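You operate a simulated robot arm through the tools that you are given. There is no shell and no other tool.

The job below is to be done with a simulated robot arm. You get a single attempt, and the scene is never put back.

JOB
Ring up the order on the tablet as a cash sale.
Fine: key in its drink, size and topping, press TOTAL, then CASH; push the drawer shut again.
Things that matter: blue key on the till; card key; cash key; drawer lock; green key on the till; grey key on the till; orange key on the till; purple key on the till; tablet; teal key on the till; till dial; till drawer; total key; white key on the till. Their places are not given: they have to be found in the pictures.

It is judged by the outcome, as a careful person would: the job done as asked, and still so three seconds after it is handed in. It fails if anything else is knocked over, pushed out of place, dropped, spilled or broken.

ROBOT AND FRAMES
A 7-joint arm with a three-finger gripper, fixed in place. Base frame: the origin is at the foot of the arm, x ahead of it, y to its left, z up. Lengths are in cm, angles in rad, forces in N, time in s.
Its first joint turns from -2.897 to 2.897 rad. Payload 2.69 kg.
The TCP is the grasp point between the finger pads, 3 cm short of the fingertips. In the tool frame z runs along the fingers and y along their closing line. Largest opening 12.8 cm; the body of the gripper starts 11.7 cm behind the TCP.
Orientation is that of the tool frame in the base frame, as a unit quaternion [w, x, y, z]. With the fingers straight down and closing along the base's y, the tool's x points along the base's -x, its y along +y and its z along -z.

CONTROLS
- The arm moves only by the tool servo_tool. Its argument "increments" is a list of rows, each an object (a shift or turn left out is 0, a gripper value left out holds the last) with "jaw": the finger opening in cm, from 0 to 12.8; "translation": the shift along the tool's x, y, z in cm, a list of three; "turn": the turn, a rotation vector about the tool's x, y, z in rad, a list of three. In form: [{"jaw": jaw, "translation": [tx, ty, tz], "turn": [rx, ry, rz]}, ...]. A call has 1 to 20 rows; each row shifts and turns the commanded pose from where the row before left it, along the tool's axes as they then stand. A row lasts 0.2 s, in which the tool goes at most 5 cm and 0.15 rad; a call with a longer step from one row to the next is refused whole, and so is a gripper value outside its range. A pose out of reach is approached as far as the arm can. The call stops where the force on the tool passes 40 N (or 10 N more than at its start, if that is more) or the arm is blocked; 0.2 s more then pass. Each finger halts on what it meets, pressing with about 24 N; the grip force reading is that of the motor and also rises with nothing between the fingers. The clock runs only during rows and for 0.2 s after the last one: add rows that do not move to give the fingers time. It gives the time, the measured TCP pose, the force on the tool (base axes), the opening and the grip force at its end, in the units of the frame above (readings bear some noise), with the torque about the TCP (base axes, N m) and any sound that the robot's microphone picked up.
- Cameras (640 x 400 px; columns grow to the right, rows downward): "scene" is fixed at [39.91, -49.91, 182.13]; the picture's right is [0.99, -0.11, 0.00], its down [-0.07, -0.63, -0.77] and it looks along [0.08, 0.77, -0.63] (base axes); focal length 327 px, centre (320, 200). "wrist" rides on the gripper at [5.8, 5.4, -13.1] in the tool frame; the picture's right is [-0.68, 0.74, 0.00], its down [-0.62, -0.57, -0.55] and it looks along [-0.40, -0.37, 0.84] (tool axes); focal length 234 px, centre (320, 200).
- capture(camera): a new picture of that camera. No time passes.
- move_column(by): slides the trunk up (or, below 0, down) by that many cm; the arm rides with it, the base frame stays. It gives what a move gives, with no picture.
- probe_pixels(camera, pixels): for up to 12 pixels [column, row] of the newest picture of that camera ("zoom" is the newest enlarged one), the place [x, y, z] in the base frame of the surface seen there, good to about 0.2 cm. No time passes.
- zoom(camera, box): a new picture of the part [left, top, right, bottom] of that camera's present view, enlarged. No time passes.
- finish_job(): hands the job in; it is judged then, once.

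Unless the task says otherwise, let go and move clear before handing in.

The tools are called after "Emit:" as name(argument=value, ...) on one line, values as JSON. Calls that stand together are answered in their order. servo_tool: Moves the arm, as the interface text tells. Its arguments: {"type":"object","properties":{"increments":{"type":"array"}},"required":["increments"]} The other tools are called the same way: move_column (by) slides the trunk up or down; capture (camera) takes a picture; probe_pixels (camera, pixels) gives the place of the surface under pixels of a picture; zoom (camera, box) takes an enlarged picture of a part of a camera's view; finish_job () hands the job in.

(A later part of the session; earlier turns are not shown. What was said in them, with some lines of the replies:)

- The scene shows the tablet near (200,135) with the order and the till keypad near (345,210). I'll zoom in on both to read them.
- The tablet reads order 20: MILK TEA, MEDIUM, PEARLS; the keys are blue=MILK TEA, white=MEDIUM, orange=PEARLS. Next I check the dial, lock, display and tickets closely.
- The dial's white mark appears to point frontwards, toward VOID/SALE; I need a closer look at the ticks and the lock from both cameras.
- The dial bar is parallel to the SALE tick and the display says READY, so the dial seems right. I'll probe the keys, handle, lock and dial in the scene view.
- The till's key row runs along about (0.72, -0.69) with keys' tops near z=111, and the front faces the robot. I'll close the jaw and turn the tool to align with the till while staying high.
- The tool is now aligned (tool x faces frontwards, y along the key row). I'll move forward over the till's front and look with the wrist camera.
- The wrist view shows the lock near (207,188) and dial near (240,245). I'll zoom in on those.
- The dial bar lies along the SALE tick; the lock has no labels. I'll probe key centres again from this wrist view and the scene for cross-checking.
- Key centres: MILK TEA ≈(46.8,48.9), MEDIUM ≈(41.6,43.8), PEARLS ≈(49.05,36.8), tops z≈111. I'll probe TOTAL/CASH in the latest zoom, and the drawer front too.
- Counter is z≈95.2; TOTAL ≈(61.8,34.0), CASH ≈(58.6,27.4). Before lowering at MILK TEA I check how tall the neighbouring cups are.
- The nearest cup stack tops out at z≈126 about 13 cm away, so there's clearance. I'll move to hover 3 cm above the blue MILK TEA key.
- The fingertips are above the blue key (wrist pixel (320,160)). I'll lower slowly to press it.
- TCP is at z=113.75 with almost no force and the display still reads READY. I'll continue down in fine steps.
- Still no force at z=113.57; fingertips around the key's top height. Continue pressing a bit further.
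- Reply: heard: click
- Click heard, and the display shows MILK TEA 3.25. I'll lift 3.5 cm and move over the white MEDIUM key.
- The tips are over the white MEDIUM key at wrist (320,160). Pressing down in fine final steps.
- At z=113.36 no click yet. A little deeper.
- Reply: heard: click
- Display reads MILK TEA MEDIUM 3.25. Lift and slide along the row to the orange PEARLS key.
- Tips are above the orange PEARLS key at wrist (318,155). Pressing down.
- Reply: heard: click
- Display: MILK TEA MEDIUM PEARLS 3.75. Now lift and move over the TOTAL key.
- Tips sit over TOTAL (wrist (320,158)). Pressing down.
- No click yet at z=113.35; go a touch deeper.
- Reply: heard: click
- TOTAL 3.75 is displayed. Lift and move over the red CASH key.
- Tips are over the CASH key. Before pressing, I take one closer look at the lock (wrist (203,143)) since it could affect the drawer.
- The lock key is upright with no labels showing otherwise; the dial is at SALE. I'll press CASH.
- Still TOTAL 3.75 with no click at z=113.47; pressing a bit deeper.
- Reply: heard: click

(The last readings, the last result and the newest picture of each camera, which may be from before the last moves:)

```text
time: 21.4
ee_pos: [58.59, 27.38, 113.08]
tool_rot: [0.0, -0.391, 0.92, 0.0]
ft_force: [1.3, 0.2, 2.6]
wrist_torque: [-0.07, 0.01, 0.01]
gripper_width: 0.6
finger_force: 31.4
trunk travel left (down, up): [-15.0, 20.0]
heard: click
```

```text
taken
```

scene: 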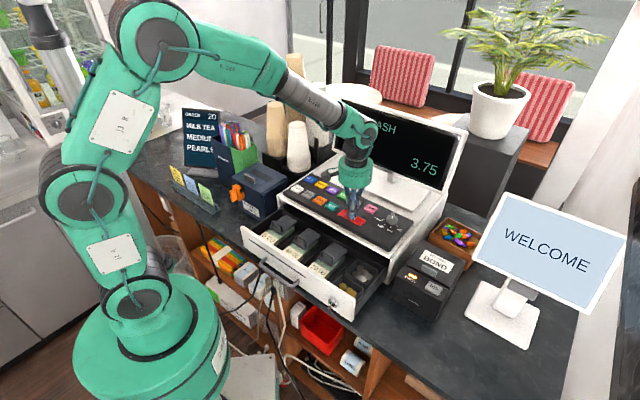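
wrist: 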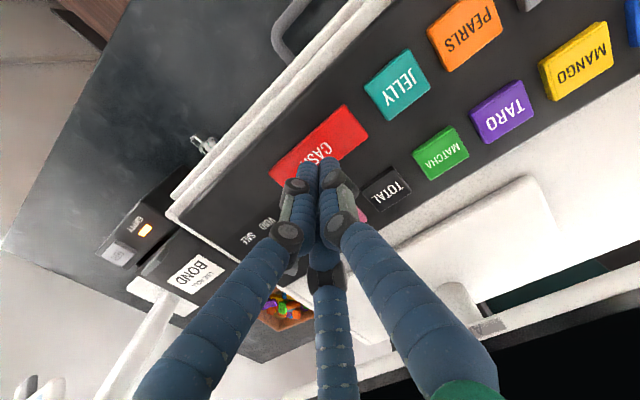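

CASH 3.75 displayed and the drawer popped open with its front near (300,275). I'll lift clear of the keypad and measure the open drawer.

Emit:
servo_tool(increments=[{"translation": [0, 0, -2.0]}, {"translation": [0, 0, -4.0]}, {"translation": [0, 0, -4.0]}, {}])

Emit:
capture(camera="scene")

Emit:
zoom(camera="scene", box=[230, 170, 410, 330])

Emit:
probe_pixels(camera="scene", pixels=[[243, 234], [252, 244], [270, 255], [290, 272], [310, 285], [330, 300], [350, 315], [263, 262], [296, 283], [334, 303], [280, 275], [300, 262]])

Emit:
capture(camera="wrist")

```text
time: 22.4
ee_pos: [58.54, 27.46, 123.05]
tool_rot: [0.0, -0.392, 0.92, 0.001]
ft_force: [-0.5, -0.3, 0.2]
wrist_torque: [0.02, 0.0, 0.01]
gripper_width: 0.21
finger_force: 31.1
trunk travel left (down, up): [-15.0, 20.0]
```

```text
taken
```

scene: 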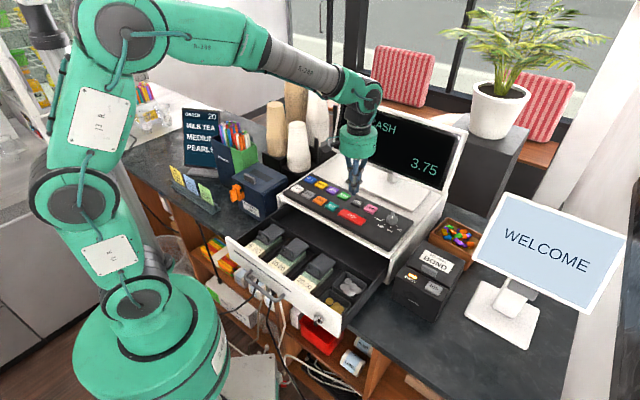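

```text
2.50 times, centred on (320, 250) of scene
```

zoom: 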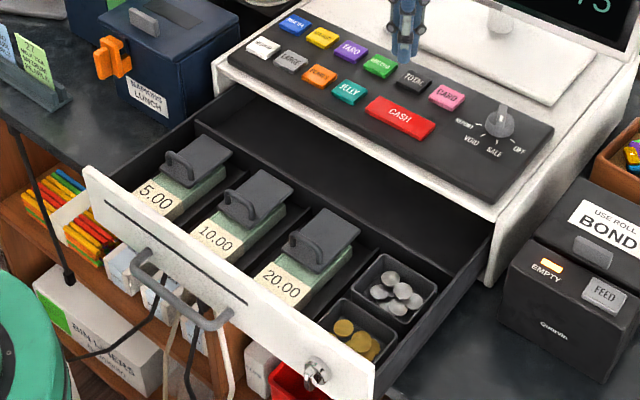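

```text
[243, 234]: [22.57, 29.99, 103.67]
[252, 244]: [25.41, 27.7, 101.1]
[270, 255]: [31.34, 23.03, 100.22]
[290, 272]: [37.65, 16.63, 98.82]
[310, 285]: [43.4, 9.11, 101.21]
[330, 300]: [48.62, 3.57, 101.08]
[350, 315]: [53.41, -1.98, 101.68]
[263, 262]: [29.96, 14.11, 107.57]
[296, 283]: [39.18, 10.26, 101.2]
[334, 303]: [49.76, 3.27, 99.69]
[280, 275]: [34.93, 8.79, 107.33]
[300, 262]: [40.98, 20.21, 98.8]
```

```text
taken
```

wrist: 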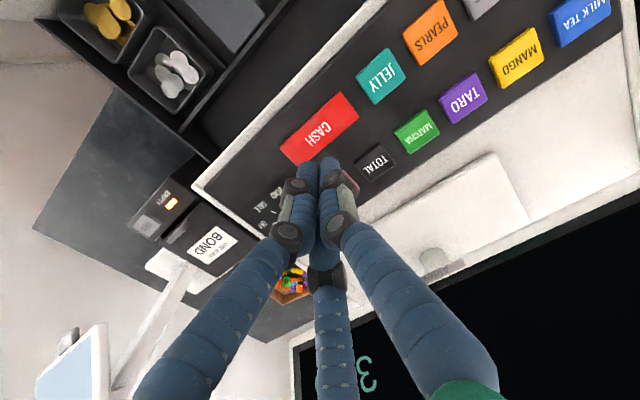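

The drawer has slid out fully (front top edge near z≈107.5, around (263,262)). I'll take a fresh zoom and probe the front panel, handle and lock.

Emit:
zoom(camera="scene", box=[210, 220, 370, 340])

Emit:
probe_pixels(camera="scene", pixels=[[228, 240], [342, 322], [284, 280], [286, 290], [250, 258], [240, 252], [320, 305], [338, 332], [284, 298], [266, 289], [319, 318], [300, 300]])

```text
3.33 times, centred on (290, 280) of scene
```

zoom: 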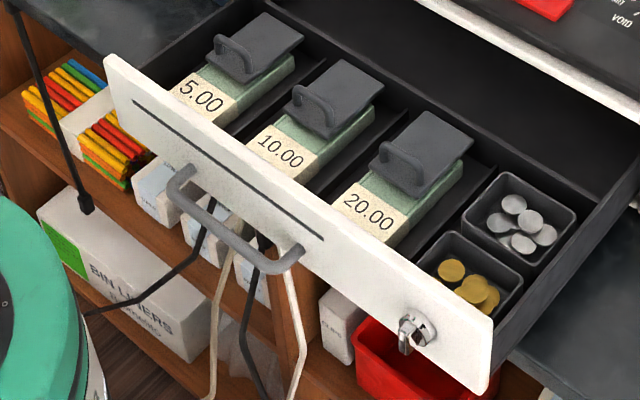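

```text
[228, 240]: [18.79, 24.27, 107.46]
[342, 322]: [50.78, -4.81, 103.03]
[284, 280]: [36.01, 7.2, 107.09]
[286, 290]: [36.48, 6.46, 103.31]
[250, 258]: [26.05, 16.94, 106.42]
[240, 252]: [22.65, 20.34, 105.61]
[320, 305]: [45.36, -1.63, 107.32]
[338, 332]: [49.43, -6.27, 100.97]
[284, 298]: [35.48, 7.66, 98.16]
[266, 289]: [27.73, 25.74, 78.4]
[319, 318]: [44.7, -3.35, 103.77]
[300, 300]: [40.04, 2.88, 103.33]
```

The panel's outer face is at v≈30 (29.9 along the till's depth axis) and its top is at z≈107.4. I'll probe the handle and lock to plan a push that clears them.

Emit:
probe_pixels(camera="zoom", pixels=[[178, 187], [200, 215], [230, 237], [262, 263], [290, 258], [297, 250], [188, 172], [405, 325], [408, 345], [205, 150], [300, 215], [300, 330]])

```text
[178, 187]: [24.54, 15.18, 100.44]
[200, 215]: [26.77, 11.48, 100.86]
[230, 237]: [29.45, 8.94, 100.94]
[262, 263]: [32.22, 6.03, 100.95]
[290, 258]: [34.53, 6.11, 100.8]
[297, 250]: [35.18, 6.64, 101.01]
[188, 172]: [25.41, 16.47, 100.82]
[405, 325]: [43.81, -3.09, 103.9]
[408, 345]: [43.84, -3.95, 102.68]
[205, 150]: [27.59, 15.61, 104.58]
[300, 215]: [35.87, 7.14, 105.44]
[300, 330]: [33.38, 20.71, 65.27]
```

The handle bar spans v≈26–30 with its top at z≈101, so pushing the panel above it (tips at z≈103, near mid-width) is clean. First I retreat in the air over the drawer toward its front.

Emit:
servo_tool(increments=[{"translation": [3.54, 0.42, 0]}, {"translation": [3.54, 0.42, 0]}, {"translation": [3.54, 0.42, 0]}, {"translation": [3.54, 0.42, 0]}, {"translation": [3.54, 0.42, 0]}, {"translation": [3.54, 0.42, 0]}, {}])

Emit:
capture(camera="scene")

```text
time: 24.0
ee_pos: [41.88, 13.68, 123.11]
tool_rot: [0.0, -0.392, 0.92, 0.0]
ft_force: [0.0, -0.8, 0.2]
wrist_torque: [0.06, -0.05, -0.01]
gripper_width: 0.19
finger_force: 31.6
trunk travel left (down, up): [-15.0, 20.0]
```

```text
taken
```

scene: 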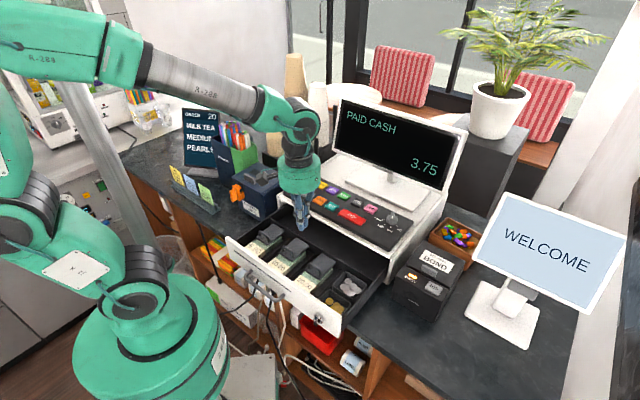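

Display: PAID CASH 3.75, and the arm is folding back without contact. I continue out beyond the drawer's front.

Emit:
servo_tool(increments=[{"translation": [3.0, 0.43, 0]}, {"translation": [3.0, 0.43, 0]}, {"translation": [3.0, 0.43, 0]}, {"translation": [3.0, 0.43, 0]}, {"translation": [1.9, 0, 0]}, {}])

Emit:
capture(camera="scene")

Emit:
capture(camera="wrist")

```text
time: 25.4
ee_pos: [31.15, 4.98, 122.97]
tool_rot: [0.0, -0.391, 0.92, 0.001]
ft_force: [-0.7, -0.4, -0.2]
wrist_torque: [0.03, -0.03, 0.02]
gripper_width: 0.2
finger_force: 32.0
trunk travel left (down, up): [-15.0, 20.0]
```

```text
taken
```

scene: 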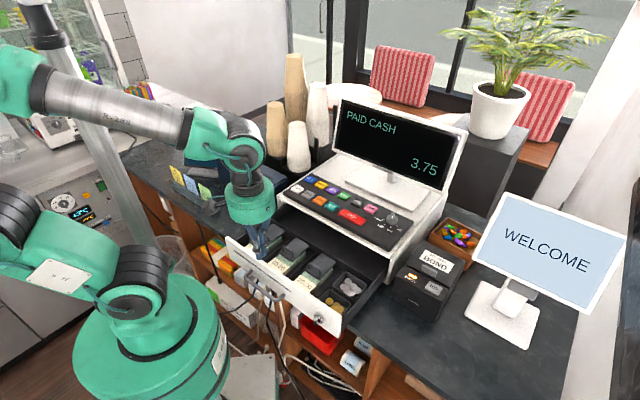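

```text
taken
```

wrist: 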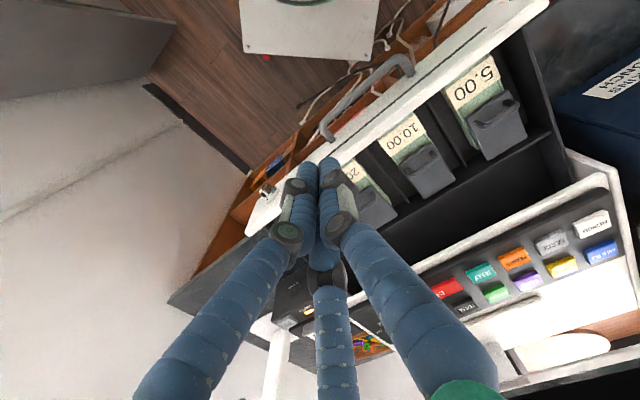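

The tool is at u≈19, v≈25, about 4 cm outside the panel face (v≈30). I'll lower it so the tips reach z≈103, above the handle.

Emit:
servo_tool(increments=[{"translation": [0, 0, 3.5]}, {"translation": [0, 0, 3.5]}, {"translation": [0, 0, 3.5]}, {"translation": [0, 0, 3.5]}, {"translation": [0, 0, 2.8]}, {}])

Emit:
capture(camera="scene")

Emit:
zoom(camera="scene", box=[200, 180, 380, 340])

Emit:
capture(camera="wrist")

```text
time: 26.8
ee_pos: [31.15, 5.15, 106.22]
tool_rot: [0.0, -0.391, 0.92, 0.0]
ft_force: [0.0, 0.0, -0.6]
wrist_torque: [-0.03, 0.03, 0.0]
gripper_width: 0.18
finger_force: 31.4
trunk travel left (down, up): [-15.0, 20.0]
```

```text
taken
```

scene: 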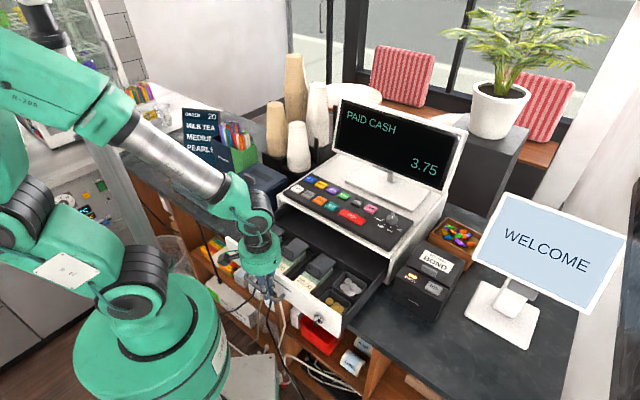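

```text
2.50 times, centred on (290, 260) of scene
```

zoom: 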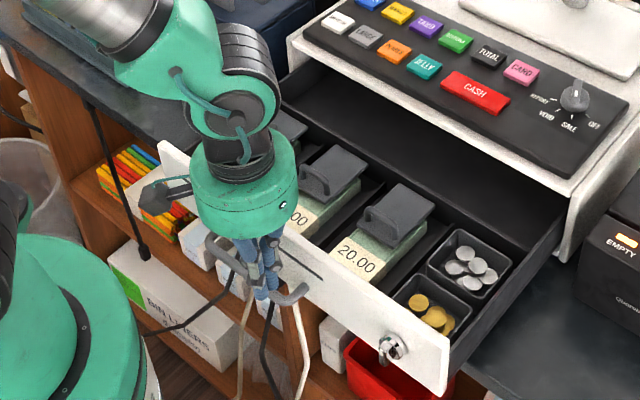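

```text
taken
```

wrist: 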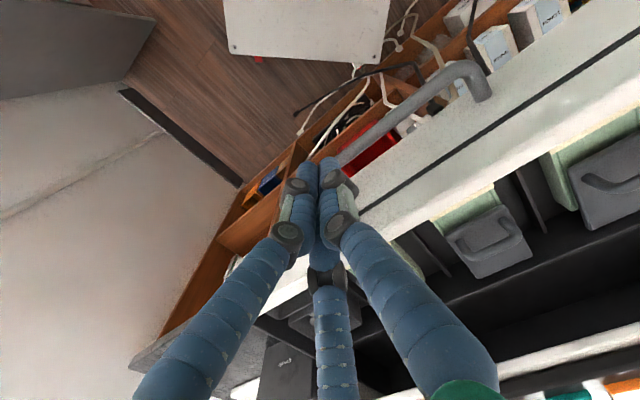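

The tips are just above the handle's right end, in front of the panel. I'll push along +v (tool −x), gently, about 12 cm first.

Emit:
servo_tool(increments=[{"translation": [-1.5, 0, 0]}, {"translation": [-1.0, 0, 0]}, {"translation": [-0.7, 0, 0]}, {"translation": [-0.7, 0, 0]}, {"translation": [-0.8, 0, 0]}, {"translation": [-0.8, 0, 0]}, {"translation": [-1.0, 0, 0]}, {"translation": [-1.0, 0, 0]}, {"translation": [-1.0, 0, 0]}, {"translation": [-1.0, 0, 0]}, {"translation": [-1.0, 0, 0]}])

Emit:
capture(camera="scene")

Emit:
zoom(camera="scene", box=[200, 180, 380, 340])

```text
time: 29.2
ee_pos: [38.31, 12.51, 106.23]
tool_rot: [0.0, -0.392, 0.92, 0.0]
ft_force: [-3.1, -1.5, 0.3]
wrist_torque: [0.05, -0.02, -0.07]
gripper_width: 0.23
finger_force: 31.9
trunk travel left (down, up): [-15.0, 20.0]
```

```text
taken
```

scene: 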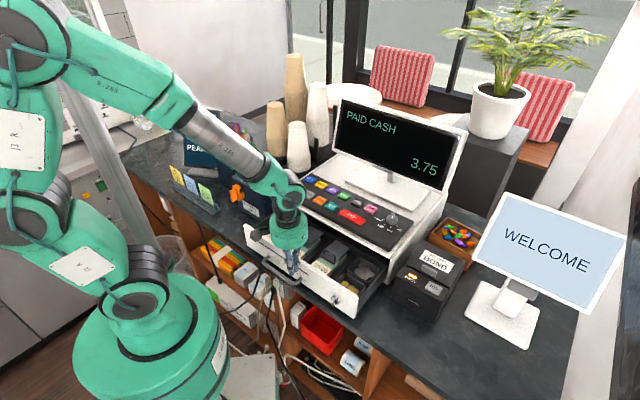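

```text
2.50 times, centred on (290, 260) of scene
```

zoom: 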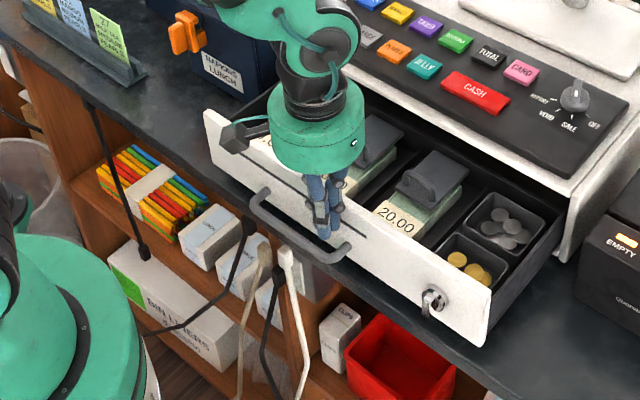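

The drawer slides with only ~3 N. I'll continue pushing the remaining distance, slowing toward the end.

Emit:
servo_tool(increments=[{"translation": [-1.0, 0, 0]}, {"translation": [-1.0, 0, 0]}, {"translation": [-1.0, 0, 0]}, {"translation": [-1.0, 0, 0]}, {"translation": [-1.0, 0, 0]}, {"translation": [-1.0, 0, 0]}, {"translation": [-1.0, 0, 0]}, {"translation": [-1.0, 0, 0]}, {"translation": [-1.0, 0, 0]}, {"translation": [-1.0, 0, 0]}, {"translation": [-1.0, 0, 0]}, {"translation": [-1.0, 0, 0]}, {"translation": [-1.0, 0, 0]}, {"translation": [-1.0, 0, 0]}])

Emit:
capture(camera="scene")

Emit:
zoom(camera="scene", box=[250, 160, 430, 310])

```text
time: 32.2
ee_pos: [48.06, 22.47, 106.34]
tool_rot: [0.0, -0.392, 0.92, 0.0]
ft_force: [-6.6, -4.3, -0.7]
wrist_torque: [0.01, -0.06, -0.02]
gripper_width: 0.2
finger_force: 31.6
trunk travel left (down, up): [-15.0, 20.0]
```

```text
taken
```

scene: 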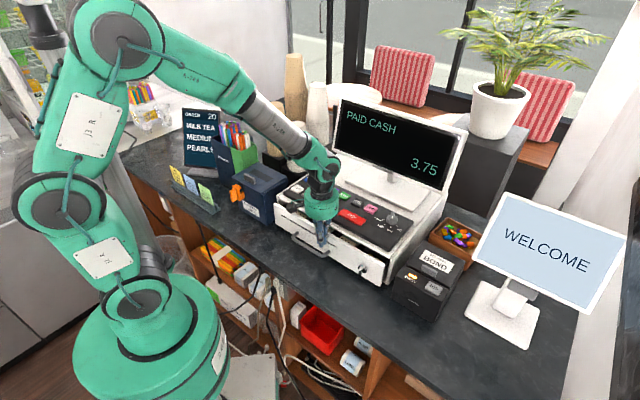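

```text
2.67 times, centred on (340, 235) of scene
```

zoom: 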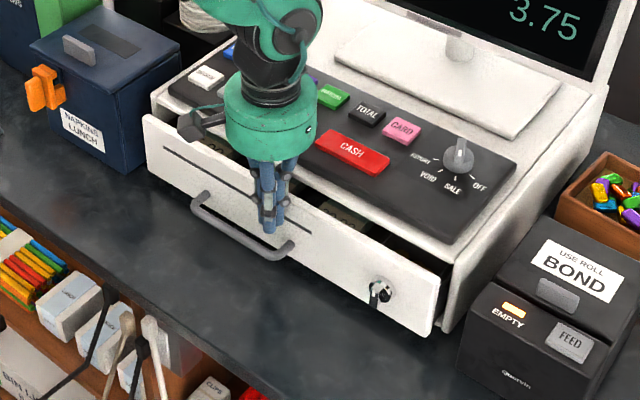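

About 3 cm of gap remains, with ~8 N resistance. I'll push the last stretch in small steps, watching for the latch.

Emit:
servo_tool(increments=[{"translation": [-0.5, 0, 0]}, {"translation": [-0.5, 0, 0]}, {"translation": [-0.5, 0, 0]}, {"translation": [-0.5, 0, 0]}, {"translation": [-0.4, 0, 0]}])

Emit:
zoom(camera="scene", box=[250, 160, 430, 310])

```text
time: 33.4
ee_pos: [49.73, 24.45, 106.38]
tool_rot: [-0.001, -0.392, 0.92, 0.0]
ft_force: [-3.6, -9.6, 1.7]
wrist_torque: [0.04, -0.03, -0.15]
gripper_width: 0.19
finger_force: 31.2
trunk travel left (down, up): [-15.0, 20.0]
```

```text
2.67 times, centred on (340, 235) of scene
```

zoom: 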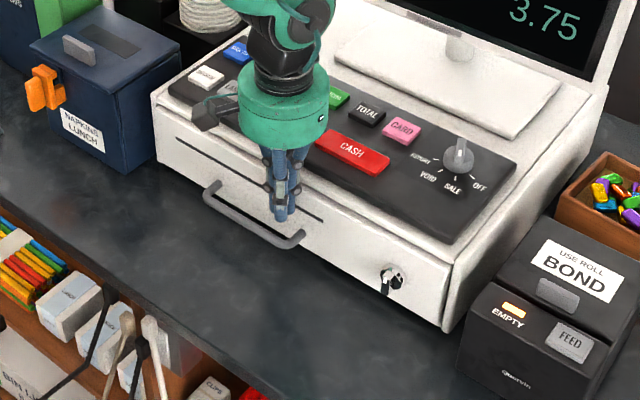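

v≈52.1 with ~10 N; the drawer looks nearly flush. A bit further until it seats.

Emit:
servo_tool(increments=[{"translation": [-0.3, 0, 0]}, {"translation": [-0.3, 0, 0]}, {"translation": [-0.3, 0, 0]}])

Emit:
zoom(camera="scene", box=[250, 160, 430, 310])

```text
time: 34.1
ee_pos: [49.87, 24.5, 106.27]
tool_rot: [-0.003, -0.392, 0.92, 0.0]
ft_force: [-13.3, -14.3, 16.5]
wrist_torque: [0.22, -0.4, -0.18]
gripper_width: 0.2
finger_force: 31.5
trunk travel left (down, up): [-15.0, 20.0]
stopped in row 3: the force on the tool passed its limit at 44 N (the readings are from after the stop); the commanded pose is now the measured one
```

```text
2.67 times, centred on (340, 235) of scene
```

zoom: 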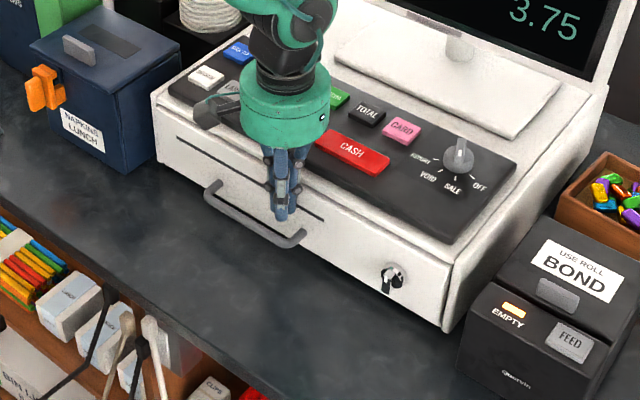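

Hard stop at 44 N; the drawer front looks flush. I'll compare panel positions with the ones measured before opening.

Emit:
capture(camera="scene")

Emit:
probe_pixels(camera="scene", pixels=[[290, 215], [345, 245], [280, 210], [380, 275], [387, 283], [350, 255], [300, 222], [368, 258], [280, 195], [410, 240], [335, 243], [355, 250]])

Emit:
zoom(camera="scene", box=[330, 220, 410, 290])

Emit:
capture(camera="wrist")

```text
taken
```

scene: 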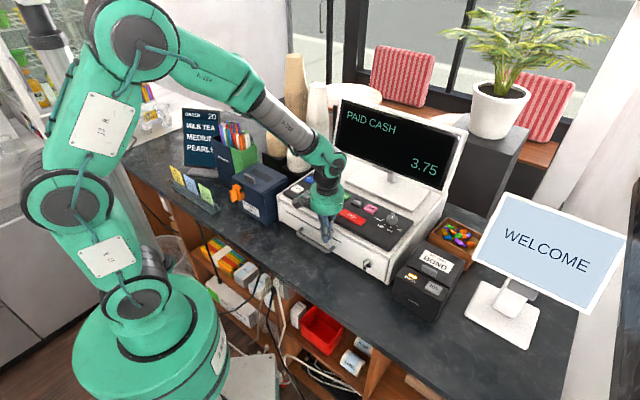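

```text
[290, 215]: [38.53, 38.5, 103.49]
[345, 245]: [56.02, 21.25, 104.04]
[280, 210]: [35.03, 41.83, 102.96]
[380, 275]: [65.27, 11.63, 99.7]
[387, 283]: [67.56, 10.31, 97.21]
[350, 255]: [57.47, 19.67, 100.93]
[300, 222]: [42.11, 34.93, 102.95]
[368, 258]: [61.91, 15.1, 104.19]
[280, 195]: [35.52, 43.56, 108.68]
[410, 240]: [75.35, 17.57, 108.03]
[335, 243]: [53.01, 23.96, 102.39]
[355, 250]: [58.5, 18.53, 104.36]
```

```text
5.71 times, centred on (370, 255) of scene
```

zoom: 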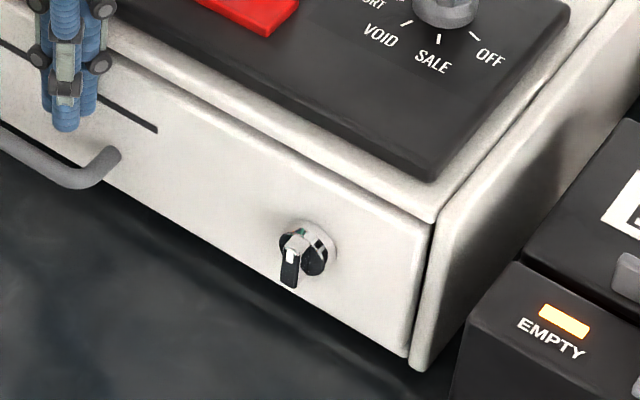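

```text
taken
```

wrist: 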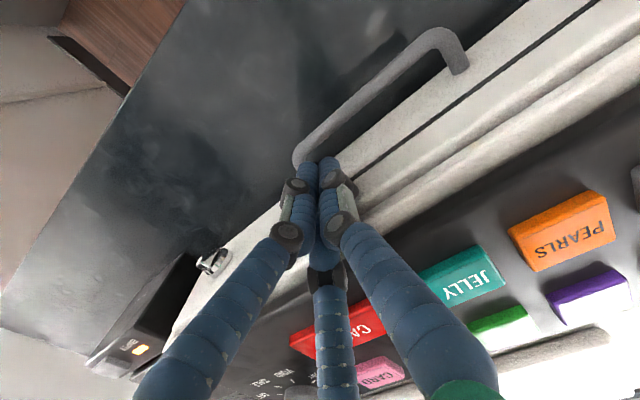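

The panel is as far in as at the start (slightly deeper), and the till hasn't shifted. I'll back the fingers off gently and see whether the drawer stays shut.

Emit:
servo_tool(increments=[{"translation": [0.3, 0, 0]}, {"translation": [0.7, 0, 0]}, {"translation": [1.0, 0, 0]}, {"translation": [1.5, 0, 0]}, {"translation": [1.5, 0, 0]}, {}])

Emit:
capture(camera="scene")

Emit:
probe_pixels(camera="scene", pixels=[[290, 215], [345, 245], [280, 210], [380, 275], [387, 283], [350, 255], [300, 222], [368, 258], [280, 195], [410, 240], [355, 250]])

Emit:
zoom(camera="scene", box=[250, 160, 430, 310])

```text
time: 35.5
ee_pos: [46.61, 21.09, 106.19]
tool_rot: [-0.002, -0.391, 0.92, 0.0]
ft_force: [0.4, -0.2, -0.1]
wrist_torque: [0.03, -0.01, 0.02]
gripper_width: 0.21
finger_force: 31.7
trunk travel left (down, up): [-15.0, 20.0]
```

```text
taken
```

scene: 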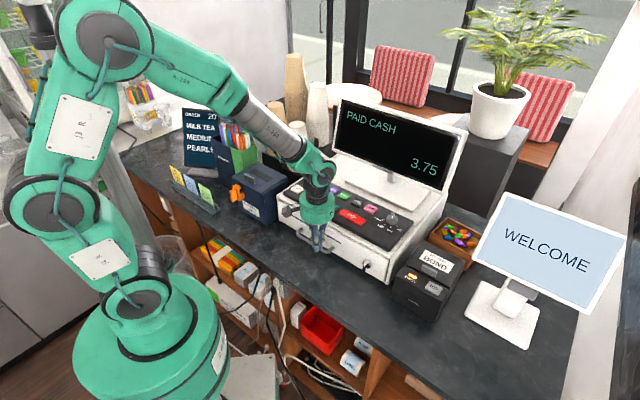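

```text
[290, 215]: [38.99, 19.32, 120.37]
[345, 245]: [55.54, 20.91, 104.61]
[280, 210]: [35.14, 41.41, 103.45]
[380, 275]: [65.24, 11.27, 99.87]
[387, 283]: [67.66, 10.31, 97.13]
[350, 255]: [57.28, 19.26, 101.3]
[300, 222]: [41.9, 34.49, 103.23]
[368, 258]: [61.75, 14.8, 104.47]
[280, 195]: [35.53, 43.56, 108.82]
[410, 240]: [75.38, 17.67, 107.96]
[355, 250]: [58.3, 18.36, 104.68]
```

```text
2.67 times, centred on (340, 235) of scene
```

zoom: 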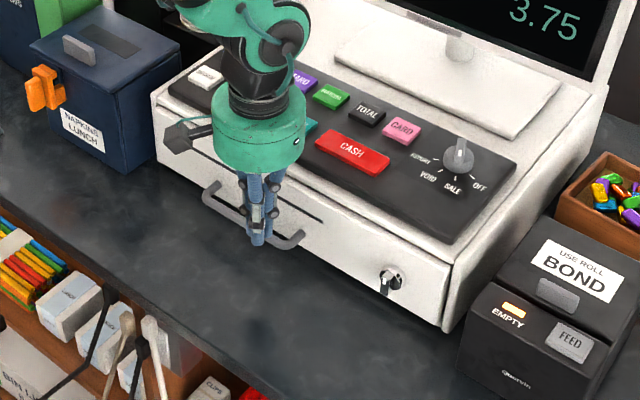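

The panel is back at exactly its original shut position (55.54,20.91 vs 55.71,20.91 initially) and stayed. I'll raise the arm clear and recheck everything.

Emit:
servo_tool(increments=[{"translation": [1.0, 0, -3]}, {"translation": [0, 0, -4]}, {"translation": [0, 0, -4]}, {"translation": [0, 0, -4]}, {"translation": [0, 0, -4]}, {"translation": [0, 0, -4]}, {"translation": [0, 0, -4]}, {}, {}, {}, {}, {}])

Emit:
capture(camera="scene")

Emit:
zoom(camera="scene", box=[250, 160, 430, 310])

Emit:
capture(camera="wrist")

```text
time: 38.1
ee_pos: [45.89, 20.36, 133.48]
tool_rot: [-0.003, -0.392, 0.92, 0.0]
ft_force: [0.3, -0.1, 0.2]
wrist_torque: [-0.01, 0.01, -0.01]
gripper_width: 0.23
finger_force: 32.1
trunk travel left (down, up): [-15.0, 20.0]
```

```text
taken
```

scene: 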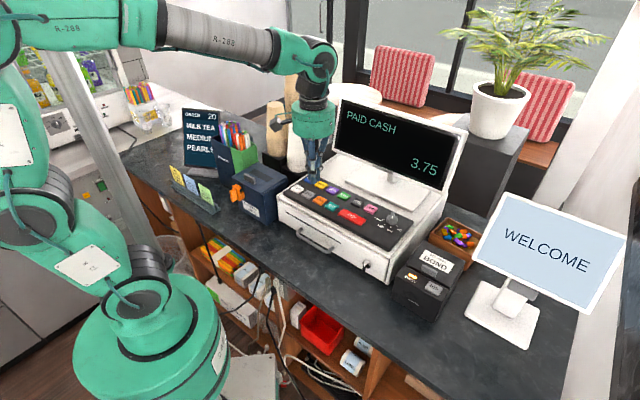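

```text
2.67 times, centred on (340, 235) of scene
```

zoom: 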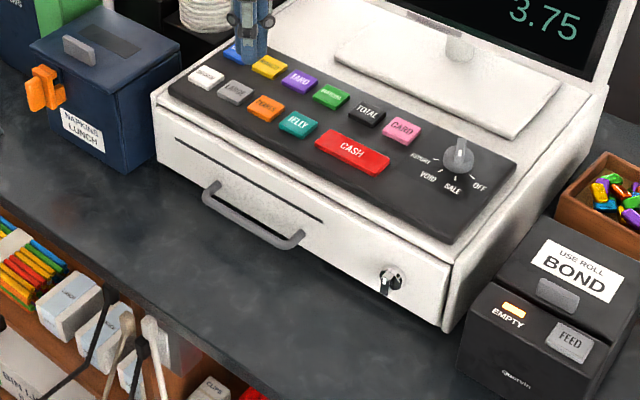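

```text
taken
```

wrist: 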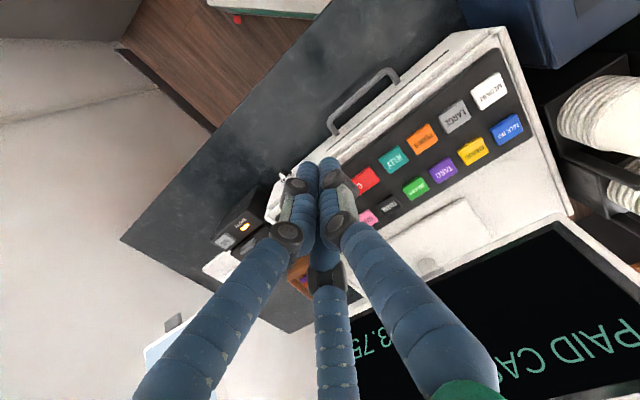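

The display at (390,130) reads PAID CASH 3.75. The drawer has stayed shut for over 2 s, the dial and lock are unchanged, nothing else has moved, and the arm is clear, so I'm handing in.

Emit:
finish_job()

```text
The job is handed in.
```

I rang up order 20 from the tablet (milk tea, medium, pearls) as a cash sale. The till shows PAID CASH 3.75.

- **Keys pressed:** MILK TEA, MEDIUM, PEARLS, TOTAL, CASH, once each. The display confirmed each one before I moved on.
- **Drawer:** it popped open on CASH and I pushed it shut. The push ended on a hard stop at 44 N with no latch click heard. The drawer then settled at its original closed position, and it was still shut about 2.5 seconds later when I handed in.
- **Everything else:** the dial is still on SALE, the lock is untouched, and nothing around the till moved. The arm is raised clear.

The yellow ticket numbered 20 on the counter says matcha, not milk tea. I followed the tablet, as the job asked.
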